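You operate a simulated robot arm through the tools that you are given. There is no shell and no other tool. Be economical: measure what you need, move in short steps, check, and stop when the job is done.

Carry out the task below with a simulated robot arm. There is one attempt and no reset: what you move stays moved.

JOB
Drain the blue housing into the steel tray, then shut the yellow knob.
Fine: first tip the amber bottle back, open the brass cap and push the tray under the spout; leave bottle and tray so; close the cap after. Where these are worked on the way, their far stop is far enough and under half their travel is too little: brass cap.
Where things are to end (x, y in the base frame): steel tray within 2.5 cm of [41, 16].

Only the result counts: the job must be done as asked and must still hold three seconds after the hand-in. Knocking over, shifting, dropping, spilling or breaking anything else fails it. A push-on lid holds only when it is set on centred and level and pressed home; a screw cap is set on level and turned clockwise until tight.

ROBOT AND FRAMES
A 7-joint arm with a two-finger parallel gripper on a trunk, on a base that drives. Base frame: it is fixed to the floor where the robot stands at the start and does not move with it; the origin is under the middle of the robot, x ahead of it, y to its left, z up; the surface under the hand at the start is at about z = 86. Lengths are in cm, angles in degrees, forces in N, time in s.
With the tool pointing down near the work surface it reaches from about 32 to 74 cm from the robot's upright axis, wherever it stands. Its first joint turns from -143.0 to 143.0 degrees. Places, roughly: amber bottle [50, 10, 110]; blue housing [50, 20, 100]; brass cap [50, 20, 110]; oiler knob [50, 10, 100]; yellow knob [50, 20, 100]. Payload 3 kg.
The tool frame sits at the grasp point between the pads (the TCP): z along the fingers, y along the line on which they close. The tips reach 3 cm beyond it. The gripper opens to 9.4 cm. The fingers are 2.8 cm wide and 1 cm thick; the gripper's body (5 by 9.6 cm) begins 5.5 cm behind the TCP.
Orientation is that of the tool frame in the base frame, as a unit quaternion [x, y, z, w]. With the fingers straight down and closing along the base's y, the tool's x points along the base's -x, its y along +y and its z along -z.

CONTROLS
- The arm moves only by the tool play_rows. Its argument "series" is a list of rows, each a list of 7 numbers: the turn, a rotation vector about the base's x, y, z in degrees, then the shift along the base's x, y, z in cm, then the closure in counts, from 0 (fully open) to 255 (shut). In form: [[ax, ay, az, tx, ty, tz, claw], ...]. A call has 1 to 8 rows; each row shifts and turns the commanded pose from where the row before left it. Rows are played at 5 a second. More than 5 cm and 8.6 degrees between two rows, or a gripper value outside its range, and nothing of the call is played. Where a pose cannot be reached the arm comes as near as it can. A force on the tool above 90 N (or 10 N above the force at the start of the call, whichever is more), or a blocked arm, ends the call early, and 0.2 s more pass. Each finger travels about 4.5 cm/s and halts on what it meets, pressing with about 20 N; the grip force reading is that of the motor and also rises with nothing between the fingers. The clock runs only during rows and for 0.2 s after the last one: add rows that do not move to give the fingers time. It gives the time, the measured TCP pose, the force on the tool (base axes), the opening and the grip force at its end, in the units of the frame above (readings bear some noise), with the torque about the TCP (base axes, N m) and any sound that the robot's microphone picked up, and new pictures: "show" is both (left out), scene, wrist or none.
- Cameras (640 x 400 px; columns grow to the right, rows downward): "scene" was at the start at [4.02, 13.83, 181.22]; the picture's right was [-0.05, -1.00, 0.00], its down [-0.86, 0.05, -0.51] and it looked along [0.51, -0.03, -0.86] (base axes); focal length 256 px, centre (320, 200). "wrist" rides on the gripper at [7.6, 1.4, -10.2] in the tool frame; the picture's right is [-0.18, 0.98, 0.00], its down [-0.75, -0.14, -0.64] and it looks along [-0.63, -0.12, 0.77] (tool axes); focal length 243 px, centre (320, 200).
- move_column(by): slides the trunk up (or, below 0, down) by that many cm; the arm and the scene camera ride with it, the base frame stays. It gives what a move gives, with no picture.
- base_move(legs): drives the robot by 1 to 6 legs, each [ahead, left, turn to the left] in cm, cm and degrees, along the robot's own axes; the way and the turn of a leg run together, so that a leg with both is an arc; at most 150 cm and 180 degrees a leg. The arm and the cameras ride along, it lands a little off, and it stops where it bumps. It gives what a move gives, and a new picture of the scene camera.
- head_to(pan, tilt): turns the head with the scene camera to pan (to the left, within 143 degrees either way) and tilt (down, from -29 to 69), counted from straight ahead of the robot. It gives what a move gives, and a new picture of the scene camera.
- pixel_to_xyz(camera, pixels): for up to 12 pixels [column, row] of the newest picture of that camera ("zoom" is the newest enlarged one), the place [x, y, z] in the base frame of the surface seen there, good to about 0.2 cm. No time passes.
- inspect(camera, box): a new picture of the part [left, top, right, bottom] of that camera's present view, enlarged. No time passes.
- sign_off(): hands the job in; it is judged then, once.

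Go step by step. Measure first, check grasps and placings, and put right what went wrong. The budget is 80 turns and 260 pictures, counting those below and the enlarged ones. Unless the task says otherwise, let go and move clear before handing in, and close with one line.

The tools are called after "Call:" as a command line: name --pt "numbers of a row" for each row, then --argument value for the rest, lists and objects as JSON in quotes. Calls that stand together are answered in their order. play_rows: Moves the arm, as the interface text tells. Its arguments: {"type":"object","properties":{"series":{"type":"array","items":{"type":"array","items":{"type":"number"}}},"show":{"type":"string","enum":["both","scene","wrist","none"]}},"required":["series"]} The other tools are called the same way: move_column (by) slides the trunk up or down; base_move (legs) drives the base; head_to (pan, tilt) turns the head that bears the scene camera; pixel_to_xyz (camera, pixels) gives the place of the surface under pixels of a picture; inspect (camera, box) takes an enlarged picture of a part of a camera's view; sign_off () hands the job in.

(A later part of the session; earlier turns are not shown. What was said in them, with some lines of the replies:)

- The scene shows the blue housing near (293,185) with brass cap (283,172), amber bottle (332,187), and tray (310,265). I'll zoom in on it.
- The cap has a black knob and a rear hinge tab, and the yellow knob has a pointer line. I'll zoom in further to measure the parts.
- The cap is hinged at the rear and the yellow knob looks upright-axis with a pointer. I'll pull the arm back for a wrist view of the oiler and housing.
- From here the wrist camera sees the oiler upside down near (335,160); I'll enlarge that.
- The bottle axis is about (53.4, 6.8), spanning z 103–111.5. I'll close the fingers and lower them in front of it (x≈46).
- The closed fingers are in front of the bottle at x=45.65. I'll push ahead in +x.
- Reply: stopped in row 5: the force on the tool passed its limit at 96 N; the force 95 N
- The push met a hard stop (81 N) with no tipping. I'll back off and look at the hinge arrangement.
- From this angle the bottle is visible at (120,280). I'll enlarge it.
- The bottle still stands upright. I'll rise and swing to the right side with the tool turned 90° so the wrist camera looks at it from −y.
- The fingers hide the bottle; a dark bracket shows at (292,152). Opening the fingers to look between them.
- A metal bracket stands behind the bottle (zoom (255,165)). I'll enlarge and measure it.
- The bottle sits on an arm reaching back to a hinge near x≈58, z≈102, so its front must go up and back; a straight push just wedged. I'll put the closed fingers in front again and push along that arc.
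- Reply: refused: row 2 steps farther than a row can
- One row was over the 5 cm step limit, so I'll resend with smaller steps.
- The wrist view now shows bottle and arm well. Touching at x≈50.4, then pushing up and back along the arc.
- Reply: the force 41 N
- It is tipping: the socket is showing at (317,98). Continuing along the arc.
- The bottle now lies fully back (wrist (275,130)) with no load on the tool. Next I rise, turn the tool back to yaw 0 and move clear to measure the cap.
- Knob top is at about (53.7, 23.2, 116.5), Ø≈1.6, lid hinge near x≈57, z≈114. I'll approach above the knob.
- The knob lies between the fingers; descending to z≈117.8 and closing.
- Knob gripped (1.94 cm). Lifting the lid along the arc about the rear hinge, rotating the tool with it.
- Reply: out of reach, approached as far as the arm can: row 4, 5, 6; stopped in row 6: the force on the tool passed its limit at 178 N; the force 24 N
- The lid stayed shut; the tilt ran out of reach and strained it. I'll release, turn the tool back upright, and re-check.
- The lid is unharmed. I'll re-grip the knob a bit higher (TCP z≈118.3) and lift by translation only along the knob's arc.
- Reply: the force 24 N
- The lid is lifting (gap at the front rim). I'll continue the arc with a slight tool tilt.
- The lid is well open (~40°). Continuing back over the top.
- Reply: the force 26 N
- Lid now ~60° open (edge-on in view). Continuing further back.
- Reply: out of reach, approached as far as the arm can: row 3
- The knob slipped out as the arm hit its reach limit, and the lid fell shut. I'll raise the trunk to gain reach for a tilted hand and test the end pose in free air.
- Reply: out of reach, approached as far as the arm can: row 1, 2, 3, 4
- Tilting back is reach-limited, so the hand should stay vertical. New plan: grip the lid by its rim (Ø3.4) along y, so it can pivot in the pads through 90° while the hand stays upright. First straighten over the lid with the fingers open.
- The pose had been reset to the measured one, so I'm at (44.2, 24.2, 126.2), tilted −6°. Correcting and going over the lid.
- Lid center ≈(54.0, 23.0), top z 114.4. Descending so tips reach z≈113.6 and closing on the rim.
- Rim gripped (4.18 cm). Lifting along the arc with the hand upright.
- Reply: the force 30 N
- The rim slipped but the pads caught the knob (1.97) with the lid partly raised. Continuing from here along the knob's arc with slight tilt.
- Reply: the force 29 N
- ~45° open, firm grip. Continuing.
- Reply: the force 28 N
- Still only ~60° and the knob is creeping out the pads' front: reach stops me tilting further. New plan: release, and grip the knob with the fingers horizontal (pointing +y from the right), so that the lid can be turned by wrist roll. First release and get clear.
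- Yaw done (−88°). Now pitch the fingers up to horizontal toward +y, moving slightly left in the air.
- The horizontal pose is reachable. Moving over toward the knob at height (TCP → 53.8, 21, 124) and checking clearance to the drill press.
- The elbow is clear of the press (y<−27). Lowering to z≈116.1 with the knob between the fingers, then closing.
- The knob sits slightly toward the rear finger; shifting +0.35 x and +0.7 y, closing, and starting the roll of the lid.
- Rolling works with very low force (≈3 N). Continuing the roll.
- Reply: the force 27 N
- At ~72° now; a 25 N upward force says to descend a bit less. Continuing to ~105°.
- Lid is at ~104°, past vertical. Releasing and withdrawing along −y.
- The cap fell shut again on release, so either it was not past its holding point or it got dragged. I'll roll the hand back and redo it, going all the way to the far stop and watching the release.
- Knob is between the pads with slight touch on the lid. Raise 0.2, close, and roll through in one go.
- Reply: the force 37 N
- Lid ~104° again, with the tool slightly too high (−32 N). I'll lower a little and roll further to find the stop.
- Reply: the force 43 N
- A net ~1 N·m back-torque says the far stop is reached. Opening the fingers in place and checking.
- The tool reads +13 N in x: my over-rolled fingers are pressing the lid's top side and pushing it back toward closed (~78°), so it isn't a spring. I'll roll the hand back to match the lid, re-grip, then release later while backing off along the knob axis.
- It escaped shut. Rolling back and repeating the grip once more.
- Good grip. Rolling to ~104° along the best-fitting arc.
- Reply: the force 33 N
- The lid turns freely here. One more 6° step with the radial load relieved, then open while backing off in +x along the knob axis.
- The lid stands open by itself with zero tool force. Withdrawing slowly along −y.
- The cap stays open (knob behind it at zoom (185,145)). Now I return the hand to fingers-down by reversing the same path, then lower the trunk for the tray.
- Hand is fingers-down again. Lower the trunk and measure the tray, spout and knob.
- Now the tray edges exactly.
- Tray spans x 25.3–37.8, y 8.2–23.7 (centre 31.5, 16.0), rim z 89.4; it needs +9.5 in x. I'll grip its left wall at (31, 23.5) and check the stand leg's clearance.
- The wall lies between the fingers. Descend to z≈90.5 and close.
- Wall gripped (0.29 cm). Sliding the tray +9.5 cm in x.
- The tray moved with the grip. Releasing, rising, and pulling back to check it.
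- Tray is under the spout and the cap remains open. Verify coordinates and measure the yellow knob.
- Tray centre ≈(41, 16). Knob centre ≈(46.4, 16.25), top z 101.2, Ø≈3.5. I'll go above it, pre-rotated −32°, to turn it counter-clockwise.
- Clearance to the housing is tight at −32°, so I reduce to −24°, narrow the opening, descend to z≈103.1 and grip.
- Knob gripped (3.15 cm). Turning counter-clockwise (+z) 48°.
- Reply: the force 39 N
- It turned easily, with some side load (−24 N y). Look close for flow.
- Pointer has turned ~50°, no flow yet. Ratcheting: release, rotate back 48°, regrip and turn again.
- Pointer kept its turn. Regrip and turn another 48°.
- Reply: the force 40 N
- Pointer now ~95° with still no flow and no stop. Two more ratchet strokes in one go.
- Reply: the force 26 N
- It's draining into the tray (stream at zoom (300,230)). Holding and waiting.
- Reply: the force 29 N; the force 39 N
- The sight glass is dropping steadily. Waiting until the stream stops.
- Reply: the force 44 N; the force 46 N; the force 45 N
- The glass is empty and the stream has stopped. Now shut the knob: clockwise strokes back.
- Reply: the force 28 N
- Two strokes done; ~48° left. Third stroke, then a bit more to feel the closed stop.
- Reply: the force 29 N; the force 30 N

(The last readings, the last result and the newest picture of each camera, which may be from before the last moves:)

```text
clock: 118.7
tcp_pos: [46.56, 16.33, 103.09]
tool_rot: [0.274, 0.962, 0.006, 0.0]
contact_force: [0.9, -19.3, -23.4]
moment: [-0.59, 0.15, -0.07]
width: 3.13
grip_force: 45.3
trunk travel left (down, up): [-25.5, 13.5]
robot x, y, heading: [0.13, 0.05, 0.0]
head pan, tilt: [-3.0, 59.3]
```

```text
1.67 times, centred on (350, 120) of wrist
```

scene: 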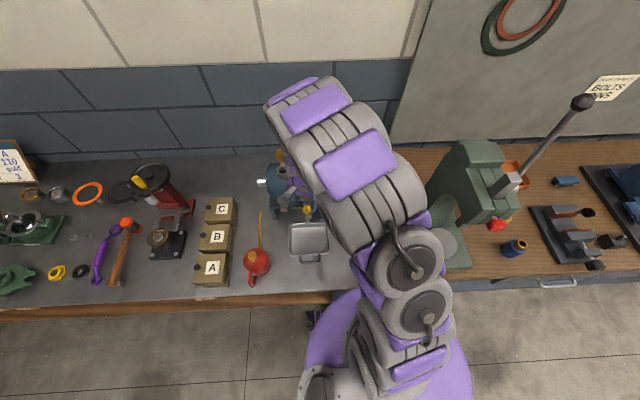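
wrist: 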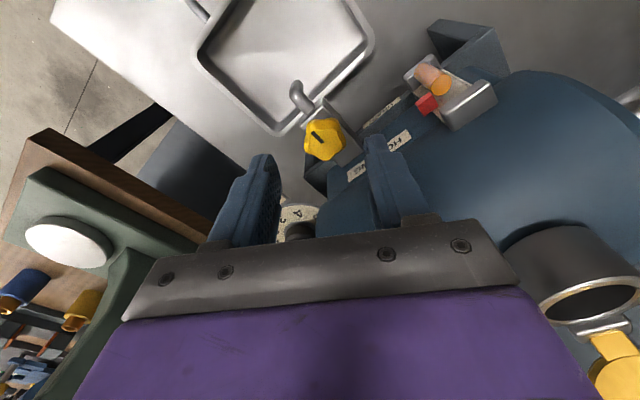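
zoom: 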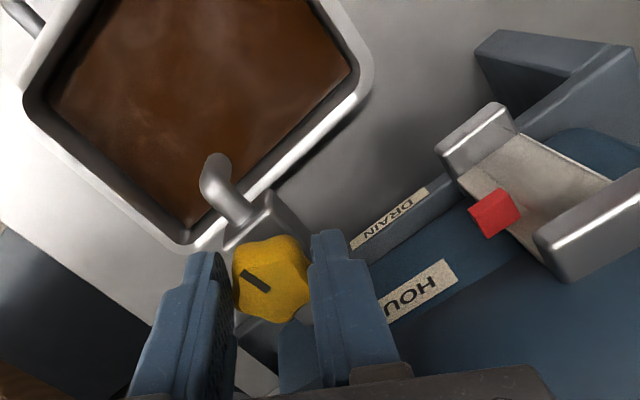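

No stop felt yet and the pointer still looks a few degrees short of its start angle. Regrip and turn further clockwise until it stops.

Call:
play_rows --pt "0 0 0 0 0 0 132" --pt "0 0 0 0 0 0.3 132" --pt "0 0 8 0 -0.06 0 132" --pt "0 0 8 0 -0.06 0 132" --pt "0 0 8 0 -0.06 0 132" --pt "0 0 8 0 -0.06 0 132" --pt "0 0 8 0 -0.06 -0.3 132" --pt "0 0 0 0 0 0 255" --show "none"

Call:
play_rows --pt "0 0 0 0 0 0 255" --pt "0 0 0 0 0 0 255" --pt "0 0 -5 0 0.05 0 255" --pt "0 0 -5 0 0.05 0 255" --pt "0 0 -5 0 0.05 0 255" --show "none"

Call:
play_rows --pt "0 0 -5 0 0.05 0 255" --pt "0 0 -5 0 0.05 0 255" --show "none"

Call:
inspect --camera "wrist" --box '[220, 0, 480, 240]'

```text
clock: 120.5
tcp_pos: [46.48, 15.99, 103.2]
tool_rot: [-0.072, 0.997, 0.006, -0.002]
contact_force: [2.8, -7.8, -3.0]
moment: [-0.4, -0.01, -0.06]
width: 3.2
grip_force: 19.3
trunk travel left (down, up): [-25.5, 13.5]
robot x, y, heading: [0.37, -0.07, 0.0]
head pan, tilt: [-3.0, 59.3]
```

```text
clock: 121.7
tcp_pos: [46.54, 16.01, 103.32]
tool_rot: [0.059, 0.998, 0.008, -0.001]
contact_force: [5.6, -20.0, 1.3]
moment: [-0.96, -0.44, 0.25]
width: 3.18
grip_force: 45.2
trunk travel left (down, up): [-25.5, 13.5]
robot x, y, heading: [0.31, 0.04, 0.1]
head pan, tilt: [-3.0, 59.3]
```

```text
clock: 122.3
tcp_pos: [46.45, 16.3, 103.35]
tool_rot: [0.145, 0.989, 0.006, -0.001]
contact_force: [1.7, -21.4, -3.9]
moment: [-0.81, -0.29, 0.73]
width: 3.16
grip_force: 45.0
trunk travel left (down, up): [-25.5, 13.5]
robot x, y, heading: [-0.47, 0.38, -0.1]
head pan, tilt: [-3.0, 59.3]
```

```text
1.67 times, centred on (350, 120) of wrist
```

zoom: 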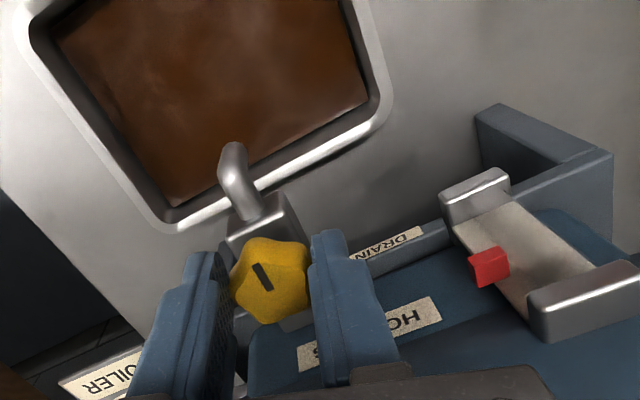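

A 0.73 N·m resistance confirms the closed stop, pointer aligned with the spout again. Release, rise, and go behind the open lid (x≈61.3, y≈25.2).

Call:
play_rows --pt "0 0 0 0 0 0 132" --pt "0 0 0 0 0 0.5 132" --pt "0 0 0 0 0 4.7 132" --pt "0 0 0 -1 0 4.7 132" --pt "0 0 8 -1 0 4.7 200" --pt "0 0 8.4 0 0 4.5 255" --pt "0 0 0 0 0 4.5 255" --pt "0 0 0 0 0 0 255" --show "scene"

Call:
inspect --camera "scene" --box '[262, 140, 342, 230]'

Call:
pixel_to_xyz --camera "zoom" --pixels '[[155, 60], [155, 90], [175, 75], [130, 75], [155, 50]]'

```text
clock: 124.1
tcp_pos: [44.6, 16.65, 126.78]
tool_rot: [0.003, 1.0, 0.005, -0.001]
contact_force: [-0.3, 1.1, -0.6]
moment: [0.01, -0.02, 0.06]
width: 0.0
grip_force: 20.2
trunk travel left (down, up): [-25.5, 13.5]
robot x, y, heading: [-0.28, 0.01, 0.2]
head pan, tilt: [-3.0, 59.3]
```

scene: 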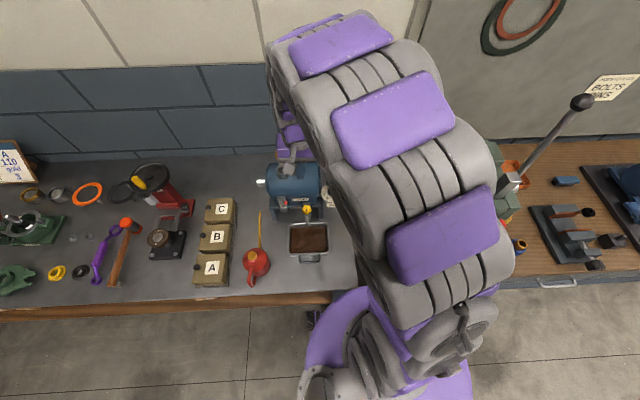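

```text
4.44 times, centred on (302, 185) of scene
```

zoom: 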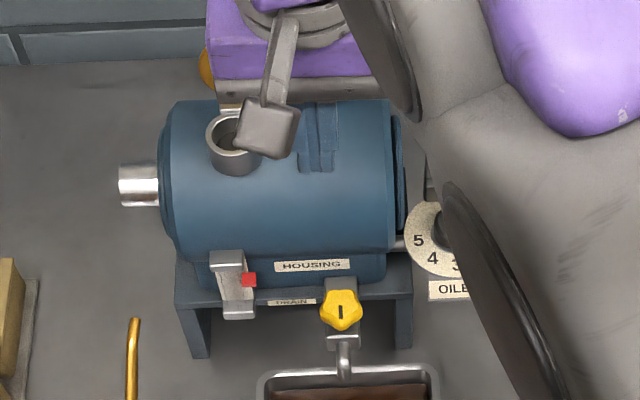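

```text
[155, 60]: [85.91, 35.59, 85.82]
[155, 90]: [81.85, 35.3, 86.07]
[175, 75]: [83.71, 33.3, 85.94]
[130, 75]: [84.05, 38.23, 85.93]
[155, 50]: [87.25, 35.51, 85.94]
```

Knob and bottle as desired; lid still open behind the gripper at zoom (208,65). Moving behind the lid at height, then checking.

Call:
play_rows --pt "0 0 0 4.2 2.2 0 255" --pt "0 0 0 4.2 2.2 0 255" --pt "0 0 0 4.2 2.2 0 255" --pt "0 0 0 4.2 2 0 255" --pt "0 0 0 0 0 -1.5 255" --pt "0 0 0 0 0 0 255" --show "none"

Call:
inspect --camera "scene" --box '[262, 130, 332, 190]'

Call:
pixel_to_xyz --camera "zoom" --pixels '[[170, 150], [170, 180], [170, 220], [150, 180], [190, 180], [170, 250]]'

```text
clock: 125.5
tcp_pos: [61.53, 25.34, 125.31]
tool_rot: [0.003, 1.0, 0.006, -0.001]
contact_force: [-0.2, -0.5, -0.9]
moment: [-0.01, 0.0, 0.02]
width: 0.03
grip_force: 19.7
trunk travel left (down, up): [-25.5, 13.5]
robot x, y, heading: [-0.42, -0.09, -0.2]
head pan, tilt: [-3.0, 59.3]
```

```text
6.67 times, centred on (297, 160) of scene
```

zoom: 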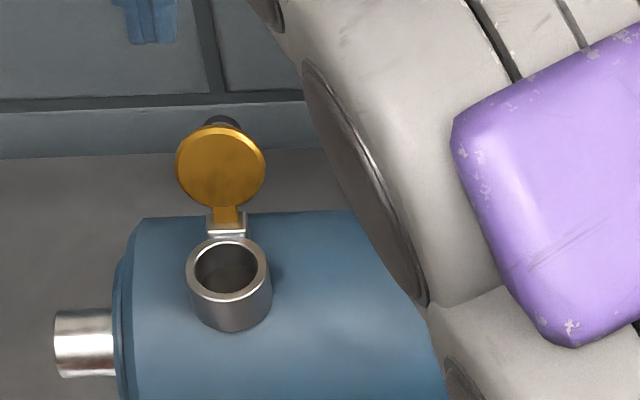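

```text
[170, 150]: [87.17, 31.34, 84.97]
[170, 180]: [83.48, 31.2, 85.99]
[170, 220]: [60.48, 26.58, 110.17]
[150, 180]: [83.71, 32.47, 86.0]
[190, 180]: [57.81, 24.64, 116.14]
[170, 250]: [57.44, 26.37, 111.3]
```

Fingers are behind the lid, offset to its left edge. Descend and push it forward (−x) past vertical.

Call:
play_rows --pt "0 0 0 0 0.1 -3.3 255" --pt "0 0 0 0 0 -3.2 255" --pt "0 0 0 -1 0 0 255" --pt "0 0 0 -1 0 0 255" --pt "0 0 0 -1 0 0 255" --pt "0 0 0 -1 0 0 255" --pt "0 0 0 -1 0 0.3 255" --pt "0 0 0 -0.7 0 0.3 255" --show "none"

Call:
inspect --camera "scene" --box '[262, 130, 332, 190]'

```text
clock: 127.3
tcp_pos: [55.65, 25.27, 119.44]
tool_rot: [0.004, 1.0, 0.006, -0.001]
contact_force: [0.2, 0.4, 0.3]
moment: [0.01, -0.02, 0.01]
width: 0.02
grip_force: 20.3
trunk travel left (down, up): [-25.5, 13.5]
robot x, y, heading: [0.13, 0.13, 0.2]
head pan, tilt: [-3.0, 59.3]
```

```text
6.67 times, centred on (297, 160) of scene
```

zoom: 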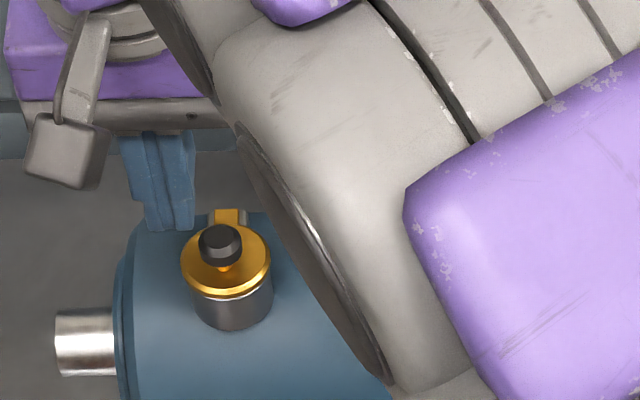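

The cap has fallen shut. I'll press its knob lightly to be sure, then retract clear.

Call:
play_rows --pt "0 0 0 0 0 2 255" --pt "0 0 0 -1.8 -2.1 0 255" --pt "0 0 0 0 0 -1 255" --pt "0 0 0 0 0 -0.7 255" --pt "0 0 0 0 0 -0.4 255" --show "none"

Call:
play_rows --pt "0 0 0 0 0 4 255" --pt "0 0 0 -2 -2 4 255" --pt "0 0 0 -3 -4 0 255" --pt "0 0 0 -3 -4 0 255" --pt "0 0 0 -3 -4 0 255" --pt "0 0 0 -3 -4 0 255" --pt "0 0 0 0 0 0 255" --show "scene"

Call:
inspect --camera "scene" --box '[255, 150, 355, 270]'

Call:
inspect --camera "wrist" --box '[200, 0, 520, 220]'

```text
clock: 128.5
tcp_pos: [53.83, 23.36, 119.56]
tool_rot: [0.003, 1.0, 0.006, 0.002]
contact_force: [0.9, 2.6, 24.3]
moment: [0.04, -0.24, -0.08]
width: 0.0
grip_force: 19.9
trunk travel left (down, up): [-25.5, 13.5]
robot x, y, heading: [0.33, 0.07, 0.1]
head pan, tilt: [-3.0, 59.3]
```

```text
clock: 130.1
tcp_pos: [39.66, 5.18, 127.11]
tool_rot: [0.002, 1.0, 0.006, -0.002]
contact_force: [0.9, 0.1, -0.4]
moment: [0.0, 0.01, -0.01]
width: 0.02
grip_force: 20.2
trunk travel left (down, up): [-25.5, 13.5]
robot x, y, heading: [-0.11, 0.04, -0.2]
head pan, tilt: [-3.0, 59.3]
```

scene: 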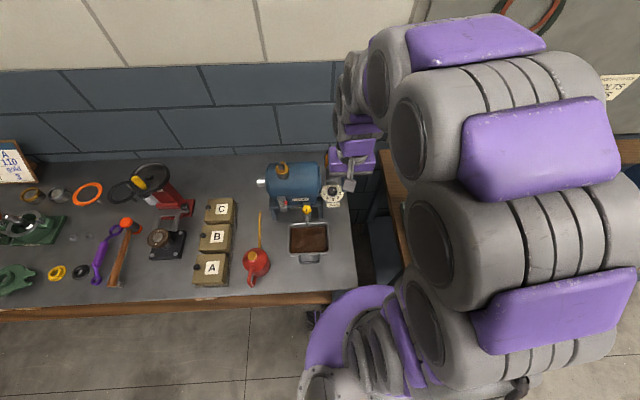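

```text
3.33 times, centred on (305, 210) of scene
```

zoom: 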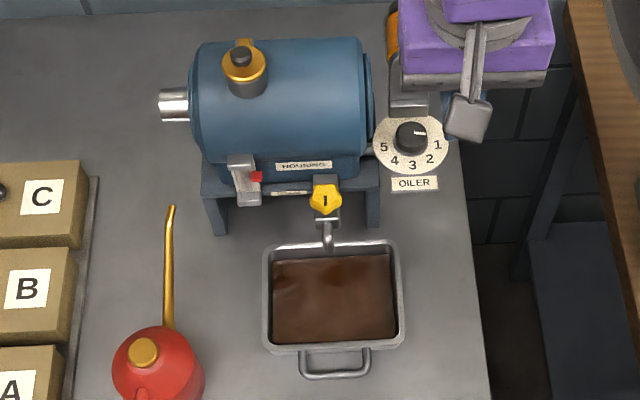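

```text
1.82 times, centred on (360, 110) of wrist
```

zoom: 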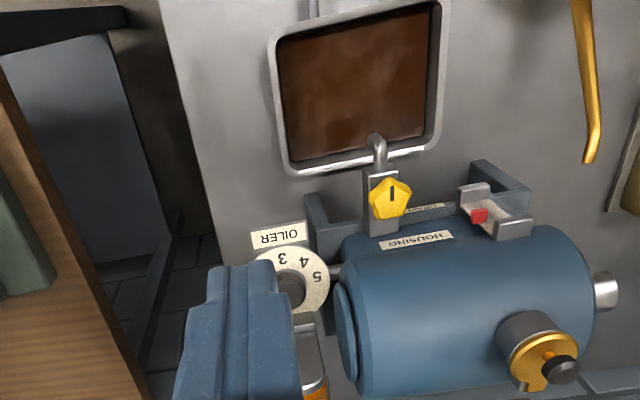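

The final views show the cap shut, the knob pointer on the spout, and the sight glass empty. The oil is in the tray under the spout, the bottle is back, and the hand is clear, so I'm handing in.

Call:
sign_off

```text
The job is handed in.
```

The blue housing is drained into the steel tray, which sits at about [41, 16]. The yellow knob is shut, the amber bottle is left tipped back, and the brass cap is closed again.
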